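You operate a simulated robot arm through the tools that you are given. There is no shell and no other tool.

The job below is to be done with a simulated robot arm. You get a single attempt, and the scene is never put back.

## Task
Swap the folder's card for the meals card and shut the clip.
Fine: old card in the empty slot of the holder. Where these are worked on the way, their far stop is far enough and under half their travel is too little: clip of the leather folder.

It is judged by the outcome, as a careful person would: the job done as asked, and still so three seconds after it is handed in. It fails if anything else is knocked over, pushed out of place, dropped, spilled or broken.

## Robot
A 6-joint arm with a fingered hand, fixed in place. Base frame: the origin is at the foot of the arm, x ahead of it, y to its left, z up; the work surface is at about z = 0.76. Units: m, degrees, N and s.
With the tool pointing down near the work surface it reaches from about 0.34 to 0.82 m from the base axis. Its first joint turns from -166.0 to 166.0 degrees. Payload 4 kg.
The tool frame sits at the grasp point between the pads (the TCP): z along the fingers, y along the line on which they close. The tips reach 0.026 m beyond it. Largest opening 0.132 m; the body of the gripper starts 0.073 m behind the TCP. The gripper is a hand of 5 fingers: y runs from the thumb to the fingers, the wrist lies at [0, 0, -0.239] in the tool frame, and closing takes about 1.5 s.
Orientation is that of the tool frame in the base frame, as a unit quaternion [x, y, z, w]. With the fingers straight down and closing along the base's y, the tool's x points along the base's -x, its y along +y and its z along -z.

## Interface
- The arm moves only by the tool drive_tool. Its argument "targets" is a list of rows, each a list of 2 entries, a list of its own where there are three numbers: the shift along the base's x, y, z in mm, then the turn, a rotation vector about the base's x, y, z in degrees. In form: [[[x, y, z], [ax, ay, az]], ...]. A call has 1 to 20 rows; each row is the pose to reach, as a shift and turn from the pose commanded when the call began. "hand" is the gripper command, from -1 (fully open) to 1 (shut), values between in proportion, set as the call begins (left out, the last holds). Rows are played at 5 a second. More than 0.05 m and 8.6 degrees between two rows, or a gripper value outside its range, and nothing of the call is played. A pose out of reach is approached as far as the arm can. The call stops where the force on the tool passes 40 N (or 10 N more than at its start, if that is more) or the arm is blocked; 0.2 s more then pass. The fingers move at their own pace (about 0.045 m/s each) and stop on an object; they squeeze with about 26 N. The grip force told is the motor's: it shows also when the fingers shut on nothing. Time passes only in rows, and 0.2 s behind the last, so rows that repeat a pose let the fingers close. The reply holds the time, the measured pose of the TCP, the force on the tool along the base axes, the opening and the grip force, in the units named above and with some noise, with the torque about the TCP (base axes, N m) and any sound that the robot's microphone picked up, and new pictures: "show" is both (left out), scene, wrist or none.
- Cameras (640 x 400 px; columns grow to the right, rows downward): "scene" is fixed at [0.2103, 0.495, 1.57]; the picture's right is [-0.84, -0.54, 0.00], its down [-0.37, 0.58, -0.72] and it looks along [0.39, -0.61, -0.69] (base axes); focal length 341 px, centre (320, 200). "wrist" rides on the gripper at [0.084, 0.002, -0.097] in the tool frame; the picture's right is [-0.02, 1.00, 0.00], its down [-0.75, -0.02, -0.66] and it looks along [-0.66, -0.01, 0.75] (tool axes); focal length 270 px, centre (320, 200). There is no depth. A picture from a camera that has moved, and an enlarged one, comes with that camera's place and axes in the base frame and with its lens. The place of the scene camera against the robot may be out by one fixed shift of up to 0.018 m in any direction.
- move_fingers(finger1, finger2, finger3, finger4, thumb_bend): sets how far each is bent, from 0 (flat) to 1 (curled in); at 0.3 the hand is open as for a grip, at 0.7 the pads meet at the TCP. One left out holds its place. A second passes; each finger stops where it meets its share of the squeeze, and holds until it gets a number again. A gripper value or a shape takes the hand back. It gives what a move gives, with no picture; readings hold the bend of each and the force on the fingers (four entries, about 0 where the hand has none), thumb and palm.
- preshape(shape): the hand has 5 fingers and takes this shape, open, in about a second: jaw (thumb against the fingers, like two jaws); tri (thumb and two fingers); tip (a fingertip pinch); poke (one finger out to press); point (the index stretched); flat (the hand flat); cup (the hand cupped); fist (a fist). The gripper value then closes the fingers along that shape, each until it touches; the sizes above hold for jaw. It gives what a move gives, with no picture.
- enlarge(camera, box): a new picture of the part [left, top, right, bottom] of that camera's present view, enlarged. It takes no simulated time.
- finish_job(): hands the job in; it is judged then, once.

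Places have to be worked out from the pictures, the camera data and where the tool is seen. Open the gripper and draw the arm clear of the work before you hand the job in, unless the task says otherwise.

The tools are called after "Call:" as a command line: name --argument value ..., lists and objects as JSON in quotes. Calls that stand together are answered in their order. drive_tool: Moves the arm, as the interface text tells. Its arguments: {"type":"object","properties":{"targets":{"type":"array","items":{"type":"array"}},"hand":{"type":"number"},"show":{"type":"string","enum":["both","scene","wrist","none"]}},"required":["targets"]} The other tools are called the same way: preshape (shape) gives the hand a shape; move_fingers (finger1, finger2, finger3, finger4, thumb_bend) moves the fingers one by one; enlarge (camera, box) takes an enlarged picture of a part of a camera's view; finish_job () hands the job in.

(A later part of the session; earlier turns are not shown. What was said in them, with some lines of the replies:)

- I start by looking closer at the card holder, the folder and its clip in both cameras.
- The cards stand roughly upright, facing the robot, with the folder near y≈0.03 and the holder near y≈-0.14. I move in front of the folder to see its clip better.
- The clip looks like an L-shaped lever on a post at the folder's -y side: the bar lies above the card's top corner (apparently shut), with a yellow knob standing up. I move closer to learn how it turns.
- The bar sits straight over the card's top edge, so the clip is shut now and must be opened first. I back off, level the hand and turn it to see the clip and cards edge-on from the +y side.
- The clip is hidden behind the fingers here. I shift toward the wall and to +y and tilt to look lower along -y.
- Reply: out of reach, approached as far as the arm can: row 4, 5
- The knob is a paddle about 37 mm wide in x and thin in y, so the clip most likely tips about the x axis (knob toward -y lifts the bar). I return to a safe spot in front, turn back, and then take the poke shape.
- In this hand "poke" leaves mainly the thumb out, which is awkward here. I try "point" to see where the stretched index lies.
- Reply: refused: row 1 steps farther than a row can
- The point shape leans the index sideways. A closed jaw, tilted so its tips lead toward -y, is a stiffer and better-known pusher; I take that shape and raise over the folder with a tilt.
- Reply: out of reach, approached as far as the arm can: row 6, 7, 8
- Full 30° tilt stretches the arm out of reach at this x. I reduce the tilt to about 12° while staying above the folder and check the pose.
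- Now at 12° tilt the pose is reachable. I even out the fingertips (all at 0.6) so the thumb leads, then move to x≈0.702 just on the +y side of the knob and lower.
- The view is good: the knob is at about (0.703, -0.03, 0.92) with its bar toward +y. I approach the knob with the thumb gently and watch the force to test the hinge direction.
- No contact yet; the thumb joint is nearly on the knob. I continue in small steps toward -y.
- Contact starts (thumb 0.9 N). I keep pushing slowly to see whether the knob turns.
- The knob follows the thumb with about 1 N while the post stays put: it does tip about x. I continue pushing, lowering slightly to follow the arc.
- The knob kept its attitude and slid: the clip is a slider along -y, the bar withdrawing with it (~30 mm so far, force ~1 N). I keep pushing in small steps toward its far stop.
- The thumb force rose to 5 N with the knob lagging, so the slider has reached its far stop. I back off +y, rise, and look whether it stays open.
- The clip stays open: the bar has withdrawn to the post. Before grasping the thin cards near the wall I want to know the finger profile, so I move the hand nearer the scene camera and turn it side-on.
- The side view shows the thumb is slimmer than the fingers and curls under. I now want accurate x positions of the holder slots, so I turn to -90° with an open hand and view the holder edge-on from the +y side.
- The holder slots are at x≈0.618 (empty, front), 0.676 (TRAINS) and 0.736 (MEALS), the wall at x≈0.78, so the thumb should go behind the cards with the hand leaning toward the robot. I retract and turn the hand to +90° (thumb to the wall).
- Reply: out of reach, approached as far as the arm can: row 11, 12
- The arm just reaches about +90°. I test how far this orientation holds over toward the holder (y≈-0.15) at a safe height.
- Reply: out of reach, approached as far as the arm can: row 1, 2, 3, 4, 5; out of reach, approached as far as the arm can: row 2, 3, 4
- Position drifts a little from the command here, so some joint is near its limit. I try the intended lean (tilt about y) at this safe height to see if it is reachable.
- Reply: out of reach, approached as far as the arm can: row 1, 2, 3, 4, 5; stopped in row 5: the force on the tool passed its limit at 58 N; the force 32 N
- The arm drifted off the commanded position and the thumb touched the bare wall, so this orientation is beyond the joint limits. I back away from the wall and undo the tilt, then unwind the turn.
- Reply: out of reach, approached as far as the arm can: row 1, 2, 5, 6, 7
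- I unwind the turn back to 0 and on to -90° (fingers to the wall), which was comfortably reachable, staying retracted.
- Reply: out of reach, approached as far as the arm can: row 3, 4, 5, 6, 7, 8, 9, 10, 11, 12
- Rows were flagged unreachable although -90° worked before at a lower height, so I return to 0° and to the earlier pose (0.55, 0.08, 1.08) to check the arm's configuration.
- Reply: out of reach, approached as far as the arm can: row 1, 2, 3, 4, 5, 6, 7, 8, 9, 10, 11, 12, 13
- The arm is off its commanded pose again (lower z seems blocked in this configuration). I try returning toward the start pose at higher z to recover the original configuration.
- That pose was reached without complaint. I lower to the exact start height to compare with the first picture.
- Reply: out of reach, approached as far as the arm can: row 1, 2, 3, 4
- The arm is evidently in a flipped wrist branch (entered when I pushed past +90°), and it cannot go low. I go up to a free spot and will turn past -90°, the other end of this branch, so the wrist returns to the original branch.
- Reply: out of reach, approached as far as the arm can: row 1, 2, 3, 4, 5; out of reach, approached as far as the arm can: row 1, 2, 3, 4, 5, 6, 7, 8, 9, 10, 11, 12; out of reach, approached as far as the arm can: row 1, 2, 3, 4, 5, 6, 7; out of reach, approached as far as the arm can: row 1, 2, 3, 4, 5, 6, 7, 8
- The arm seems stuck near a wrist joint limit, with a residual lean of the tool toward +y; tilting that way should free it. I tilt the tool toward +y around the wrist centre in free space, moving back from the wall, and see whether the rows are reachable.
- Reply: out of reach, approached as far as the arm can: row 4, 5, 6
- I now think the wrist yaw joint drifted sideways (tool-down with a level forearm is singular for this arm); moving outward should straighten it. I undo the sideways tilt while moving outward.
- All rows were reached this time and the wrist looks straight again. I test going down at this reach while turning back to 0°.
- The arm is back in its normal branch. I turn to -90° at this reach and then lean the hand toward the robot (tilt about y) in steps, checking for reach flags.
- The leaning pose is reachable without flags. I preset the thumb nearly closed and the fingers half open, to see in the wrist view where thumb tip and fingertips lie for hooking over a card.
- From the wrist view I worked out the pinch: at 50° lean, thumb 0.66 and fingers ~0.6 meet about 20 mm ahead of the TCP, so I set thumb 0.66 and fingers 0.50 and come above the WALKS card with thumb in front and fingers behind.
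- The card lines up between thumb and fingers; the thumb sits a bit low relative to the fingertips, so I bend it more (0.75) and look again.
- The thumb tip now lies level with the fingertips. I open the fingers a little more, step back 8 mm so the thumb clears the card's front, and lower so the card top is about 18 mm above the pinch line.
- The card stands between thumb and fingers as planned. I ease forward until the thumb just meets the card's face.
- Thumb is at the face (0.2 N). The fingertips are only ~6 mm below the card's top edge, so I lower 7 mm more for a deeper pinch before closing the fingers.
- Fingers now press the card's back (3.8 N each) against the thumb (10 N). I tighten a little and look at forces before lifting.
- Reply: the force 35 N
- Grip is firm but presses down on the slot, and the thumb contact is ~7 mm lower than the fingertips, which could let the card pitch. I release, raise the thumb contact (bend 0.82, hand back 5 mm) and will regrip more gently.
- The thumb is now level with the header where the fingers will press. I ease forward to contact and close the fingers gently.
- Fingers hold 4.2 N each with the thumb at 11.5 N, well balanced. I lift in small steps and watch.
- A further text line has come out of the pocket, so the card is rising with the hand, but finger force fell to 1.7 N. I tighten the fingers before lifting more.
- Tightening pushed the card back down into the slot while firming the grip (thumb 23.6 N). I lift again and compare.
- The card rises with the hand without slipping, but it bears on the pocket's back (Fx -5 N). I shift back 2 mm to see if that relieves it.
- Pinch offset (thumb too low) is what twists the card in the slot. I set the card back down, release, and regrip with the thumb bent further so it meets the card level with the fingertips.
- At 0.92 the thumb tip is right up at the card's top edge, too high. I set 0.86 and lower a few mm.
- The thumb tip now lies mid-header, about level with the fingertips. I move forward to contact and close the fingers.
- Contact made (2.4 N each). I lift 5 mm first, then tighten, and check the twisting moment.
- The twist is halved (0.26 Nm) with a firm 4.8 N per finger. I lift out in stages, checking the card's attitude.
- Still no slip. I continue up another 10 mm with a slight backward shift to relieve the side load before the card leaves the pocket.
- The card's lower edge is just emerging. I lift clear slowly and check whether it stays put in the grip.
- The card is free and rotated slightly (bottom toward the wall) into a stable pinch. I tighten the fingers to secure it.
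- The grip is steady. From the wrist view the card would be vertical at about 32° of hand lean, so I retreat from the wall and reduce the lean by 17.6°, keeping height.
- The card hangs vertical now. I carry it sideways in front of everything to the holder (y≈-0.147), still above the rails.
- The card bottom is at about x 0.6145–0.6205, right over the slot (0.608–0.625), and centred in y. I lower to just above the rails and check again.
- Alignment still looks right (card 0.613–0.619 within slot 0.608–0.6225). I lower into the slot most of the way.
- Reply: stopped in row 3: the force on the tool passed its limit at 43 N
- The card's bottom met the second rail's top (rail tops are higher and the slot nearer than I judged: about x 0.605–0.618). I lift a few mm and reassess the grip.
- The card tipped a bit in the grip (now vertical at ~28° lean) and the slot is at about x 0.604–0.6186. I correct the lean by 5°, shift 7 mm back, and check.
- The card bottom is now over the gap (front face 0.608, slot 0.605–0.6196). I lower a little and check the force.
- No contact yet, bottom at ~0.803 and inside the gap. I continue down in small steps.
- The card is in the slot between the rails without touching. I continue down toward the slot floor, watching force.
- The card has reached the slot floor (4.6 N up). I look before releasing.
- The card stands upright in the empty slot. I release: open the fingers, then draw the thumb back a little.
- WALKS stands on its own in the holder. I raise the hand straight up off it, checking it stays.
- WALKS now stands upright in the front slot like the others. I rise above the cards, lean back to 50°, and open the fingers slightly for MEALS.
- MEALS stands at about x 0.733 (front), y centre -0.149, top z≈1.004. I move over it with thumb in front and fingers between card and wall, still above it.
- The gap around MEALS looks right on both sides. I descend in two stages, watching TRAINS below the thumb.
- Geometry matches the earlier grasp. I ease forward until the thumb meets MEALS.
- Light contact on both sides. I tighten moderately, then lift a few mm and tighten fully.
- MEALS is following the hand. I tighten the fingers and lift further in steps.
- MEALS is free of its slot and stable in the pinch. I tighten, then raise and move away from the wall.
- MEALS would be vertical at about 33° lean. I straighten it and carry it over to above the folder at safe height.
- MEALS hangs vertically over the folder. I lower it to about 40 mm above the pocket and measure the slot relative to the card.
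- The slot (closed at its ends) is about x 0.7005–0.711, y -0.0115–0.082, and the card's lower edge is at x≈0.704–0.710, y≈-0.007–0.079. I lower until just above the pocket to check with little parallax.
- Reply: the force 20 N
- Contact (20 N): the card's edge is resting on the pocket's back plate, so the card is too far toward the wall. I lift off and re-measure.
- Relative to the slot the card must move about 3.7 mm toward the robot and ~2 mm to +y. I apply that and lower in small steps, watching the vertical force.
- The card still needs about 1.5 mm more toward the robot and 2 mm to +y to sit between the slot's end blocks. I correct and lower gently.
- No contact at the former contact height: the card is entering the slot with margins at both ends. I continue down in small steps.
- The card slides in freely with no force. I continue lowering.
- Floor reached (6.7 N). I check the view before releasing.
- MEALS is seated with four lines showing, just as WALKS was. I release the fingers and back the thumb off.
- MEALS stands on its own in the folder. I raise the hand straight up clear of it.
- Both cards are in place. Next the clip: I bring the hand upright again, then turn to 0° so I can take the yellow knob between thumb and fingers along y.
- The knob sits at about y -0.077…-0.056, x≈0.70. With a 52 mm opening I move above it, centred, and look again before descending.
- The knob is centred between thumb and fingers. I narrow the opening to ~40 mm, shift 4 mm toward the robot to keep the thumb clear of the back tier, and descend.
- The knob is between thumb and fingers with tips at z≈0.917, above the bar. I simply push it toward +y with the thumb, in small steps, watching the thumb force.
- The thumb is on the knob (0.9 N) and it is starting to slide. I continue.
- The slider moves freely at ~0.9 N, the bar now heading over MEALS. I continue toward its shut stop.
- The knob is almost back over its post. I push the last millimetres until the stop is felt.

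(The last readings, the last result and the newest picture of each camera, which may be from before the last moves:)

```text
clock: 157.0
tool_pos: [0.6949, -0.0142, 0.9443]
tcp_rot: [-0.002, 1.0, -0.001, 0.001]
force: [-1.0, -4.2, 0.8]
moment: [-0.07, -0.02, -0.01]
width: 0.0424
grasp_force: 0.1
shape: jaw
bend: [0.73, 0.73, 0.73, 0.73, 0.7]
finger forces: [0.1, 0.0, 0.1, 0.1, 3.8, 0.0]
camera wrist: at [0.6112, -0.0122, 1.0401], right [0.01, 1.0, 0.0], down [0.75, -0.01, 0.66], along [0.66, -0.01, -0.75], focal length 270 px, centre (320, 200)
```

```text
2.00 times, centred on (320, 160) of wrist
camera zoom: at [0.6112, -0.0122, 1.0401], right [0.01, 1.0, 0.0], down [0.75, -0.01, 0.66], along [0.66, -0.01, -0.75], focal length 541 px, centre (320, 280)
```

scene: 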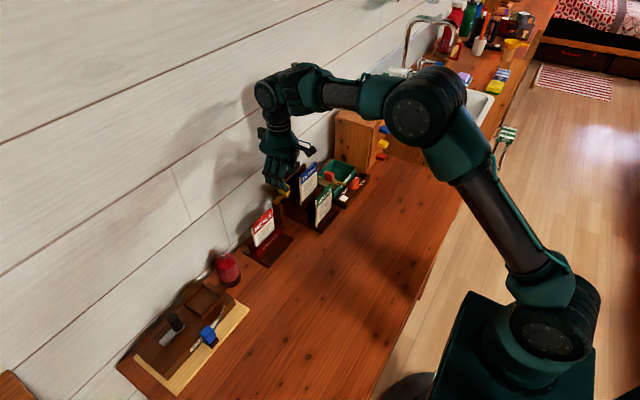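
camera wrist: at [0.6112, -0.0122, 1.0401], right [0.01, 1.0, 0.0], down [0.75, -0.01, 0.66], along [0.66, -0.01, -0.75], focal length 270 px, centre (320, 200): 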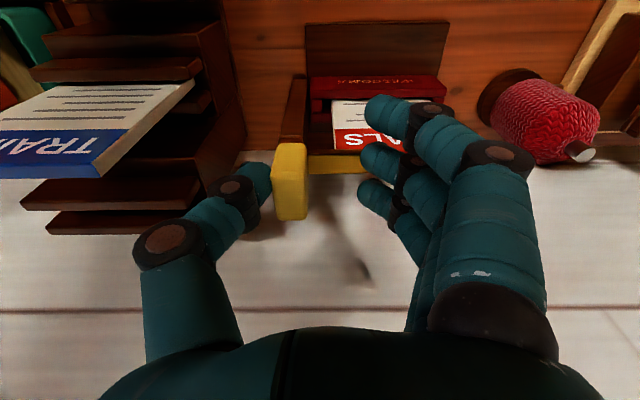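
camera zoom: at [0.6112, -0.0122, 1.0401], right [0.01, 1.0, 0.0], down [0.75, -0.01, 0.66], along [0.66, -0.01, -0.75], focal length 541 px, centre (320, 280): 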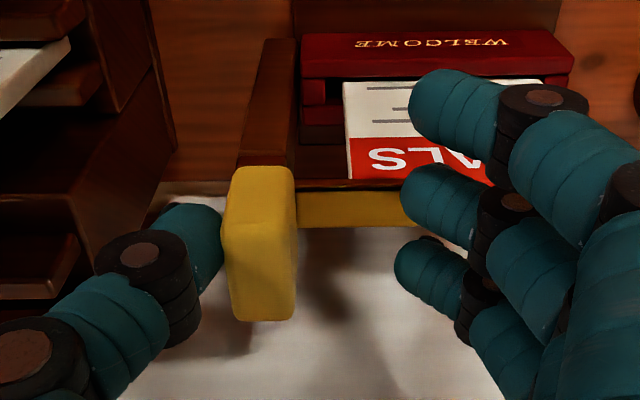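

Force has risen to ~4 N: the stop. I give it a light final push to make sure it is fully shut, then back off.

Call:
drive_tool --targets '[[[0, 1.5, 0], [0, 0, 0]], [[0, 3, 0], [0, 0, 0]]]' --show "none"

Call:
drive_tool --targets '[[[0, -4, 0], [0, 0, 0]], [[0, -9, 2], [0, 0, 0]], [[0, -9, 15], [0, 0, 0]], [[0, -9, 35], [0, 0, 0]], [[-10, -9, 60], [0, 0, 0]], [[-30, -9, 85], [0, 0, 0]], [[-55, -5, 110], [0, 0, 0]]]' --show "both"

Call:
enlarge --camera "scene" --box '[220, 140, 360, 270]'

Call:
enlarge --camera "wrist" --box '[200, 60, 440, 240]'

```text
clock: 157.6
tool_pos: [0.6954, -0.012, 0.9451]
tcp_rot: [-0.002, 1.0, 0.001, 0.001]
force: [2.9, -5.6, 2.1]
moment: [-0.09, -0.06, 0.06]
width: 0.0447
grasp_force: 0.1
shape: jaw
bend: [0.73, 0.73, 0.73, 0.73, 0.7]
finger forces: [0.0, 0.1, 0.0, 0.0, 6.2, 0.0]
```

```text
clock: 159.2
tool_pos: [0.6392, -0.0159, 1.0525]
tcp_rot: [-0.003, 1.0, 0.0, 0.0]
force: [0.4, 0.5, -1.3]
moment: [-0.01, -0.03, 0.0]
width: 0.0401
grasp_force: 0.0
shape: jaw
bend: [0.73, 0.73, 0.73, 0.73, 0.7]
finger forces: [0.0, 0.1, 0.1, 0.0, 0.1, 0.0]
camera wrist: at [0.5548, -0.0137, 1.1491], right [0.01, 1.0, 0.0], down [0.75, -0.01, 0.66], along [0.66, -0.01, -0.75], focal length 270 px, centre (320, 200)
```

scene: 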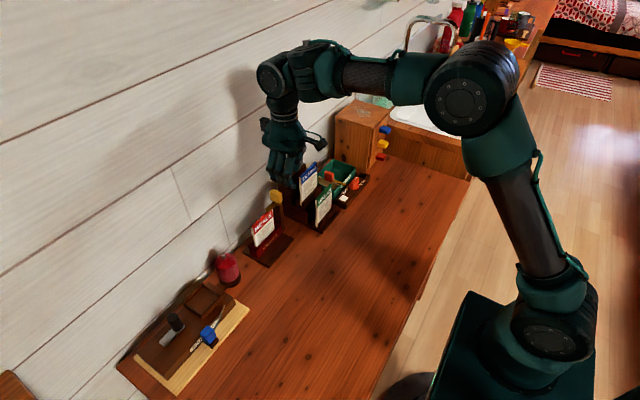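
wrist: 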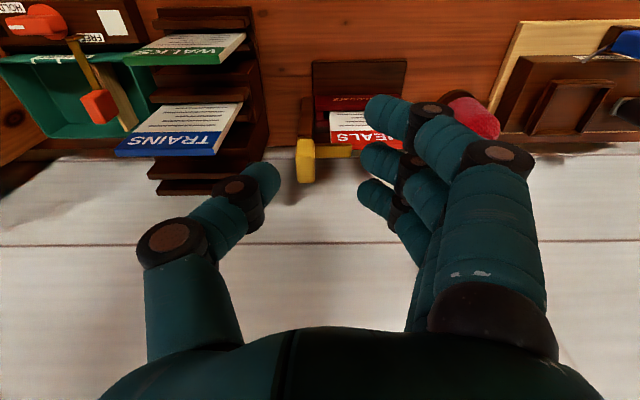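

```text
3.08 times, centred on (290, 205) of scene
camera zoom: at [0.2103, 0.495, 1.57], right [-0.84, -0.54, 0.0], down [-0.37, 0.58, -0.72], along [0.39, -0.61, -0.69], focal length 1048 px, centre (412, 185)
```

zoom: 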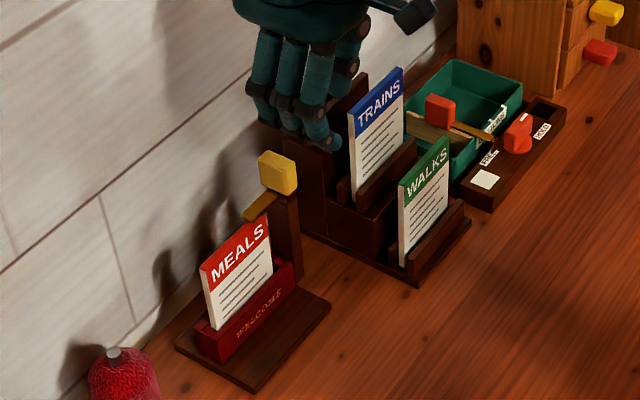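

```text
2.22 times, centred on (320, 150) of wrist
camera zoom: at [0.5548, -0.0137, 1.1491], right [0.01, 1.0, 0.0], down [0.75, -0.01, 0.66], along [0.66, -0.01, -0.75], focal length 601 px, centre (320, 311)
```

zoom: 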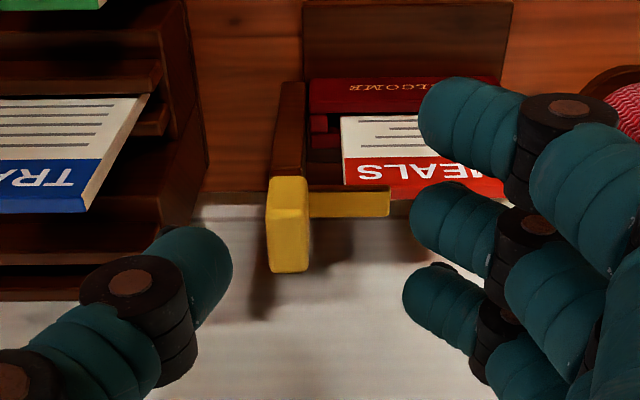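

The clip is shut just as it was at the start, its bar over the MEALS card's top corner. I open the hand and draw the arm back clear of the work.

Call:
drive_tool --targets '[[[-20, 0, 12], [0, 0, 0]], [[-45, 0, 25], [0, 0, 0]], [[-70, -5, 35], [0, 0, 0]], [[-95, -10, 45], [0, 0, 0]], [[-115, -20, 50], [0, 0, 0]], [[-115, -20, 50], [0, 0, 0]], [[-115, -20, 50], [0, 0, 0]]]' --hand -1 --show "both"

Call:
enlarge --camera "scene" --box '[220, 130, 380, 270]'

Call:
enlarge --camera "wrist" --box '[180, 40, 480, 240]'

```text
clock: 160.8
tool_pos: [0.5251, -0.0383, 1.1021]
tcp_rot: [-0.003, 1.0, 0.0, 0.001]
force: [0.6, -0.7, 0.0]
moment: [-0.02, -0.02, 0.0]
width: 0.1318
grasp_force: 0.1
shape: jaw
bend: [0.3, 0.3, 0.3, 0.3, 0.3]
finger forces: [0.0, 0.1, 0.0, 0.1, 0.0, 0.0]
camera wrist: at [0.4403, -0.0358, 1.1987], right [0.01, 1.0, 0.0], down [0.75, -0.01, 0.66], along [0.66, -0.01, -0.75], focal length 270 px, centre (320, 200)
```

scene: 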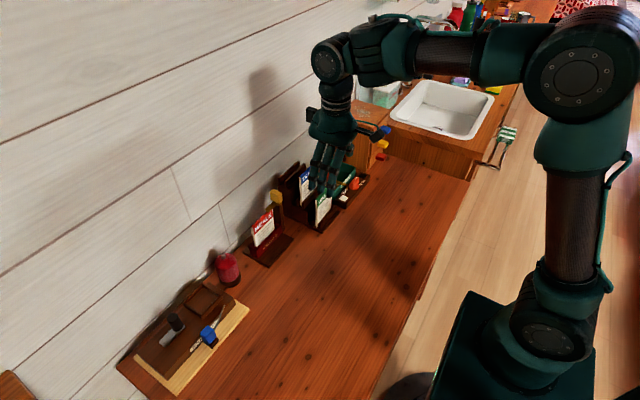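
wrist: 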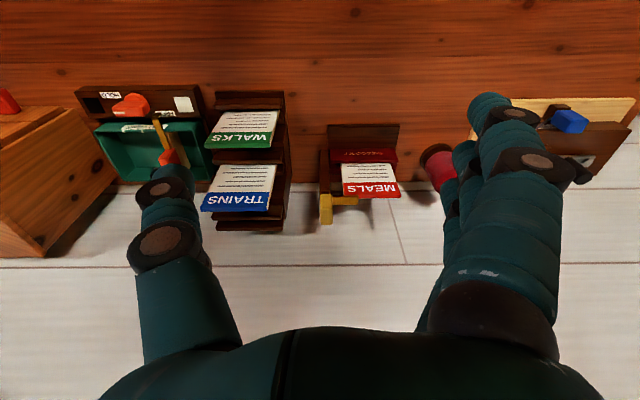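

```text
2.86 times, centred on (300, 200) of scene
camera zoom: at [0.2103, 0.495, 1.57], right [-0.84, -0.54, 0.0], down [-0.37, 0.58, -0.72], along [0.39, -0.61, -0.69], focal length 973 px, centre (377, 200)
```

zoom: 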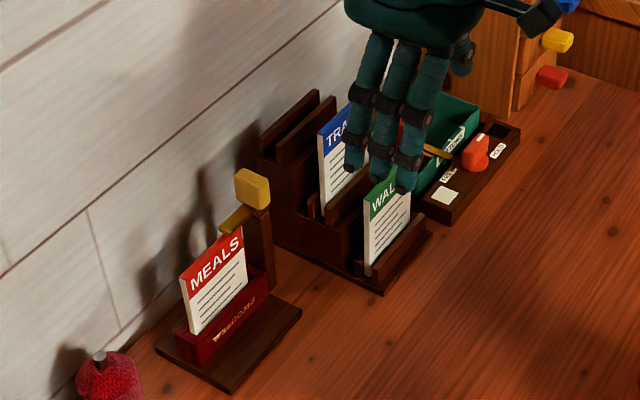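

```text
2.00 times, centred on (330, 140) of wrist
camera zoom: at [0.4403, -0.0358, 1.1987], right [0.01, 1.0, 0.0], down [0.75, -0.01, 0.66], along [0.66, -0.01, -0.75], focal length 541 px, centre (300, 320)
```

zoom: 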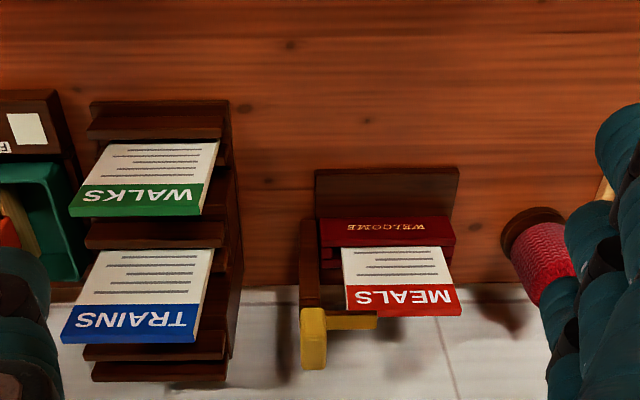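

WALKS stands in the holder's front slot, MEALS sits in the folder with the clip shut, and nothing else looks disturbed. The hand is open and clear, so I hand the job in.

Call:
finish_job

```text
The job is handed in.
```

I swapped the cards: MEALS now stands in the leather folder with the clip shut over it, and WALKS stands upright in the holder's front slot. I've handed the job in.

- **Clip:** it turned out to slide. I pushed it to its far stop to open it, and afterwards pushed it back until I felt the shut stop. Its bar lies over the corner of MEALS as it did over WALKS at the start.
- **Wall contact:** while I was working out reachable poses, the arm drifted and the thumb pressed the bare wall, peaking at 58 N. I saw no damage in the pictures.
- **Card contact:** each card hit the wood once while being lowered. WALKS struck a holder rail at 43 N and MEALS struck the folder's back plate at 20 N. I lifted off, corrected the position and set both down cleanly.

In the last pictures the TRAINS card and the other things on the table looked undisturbed. The hand was open and clear of the work.
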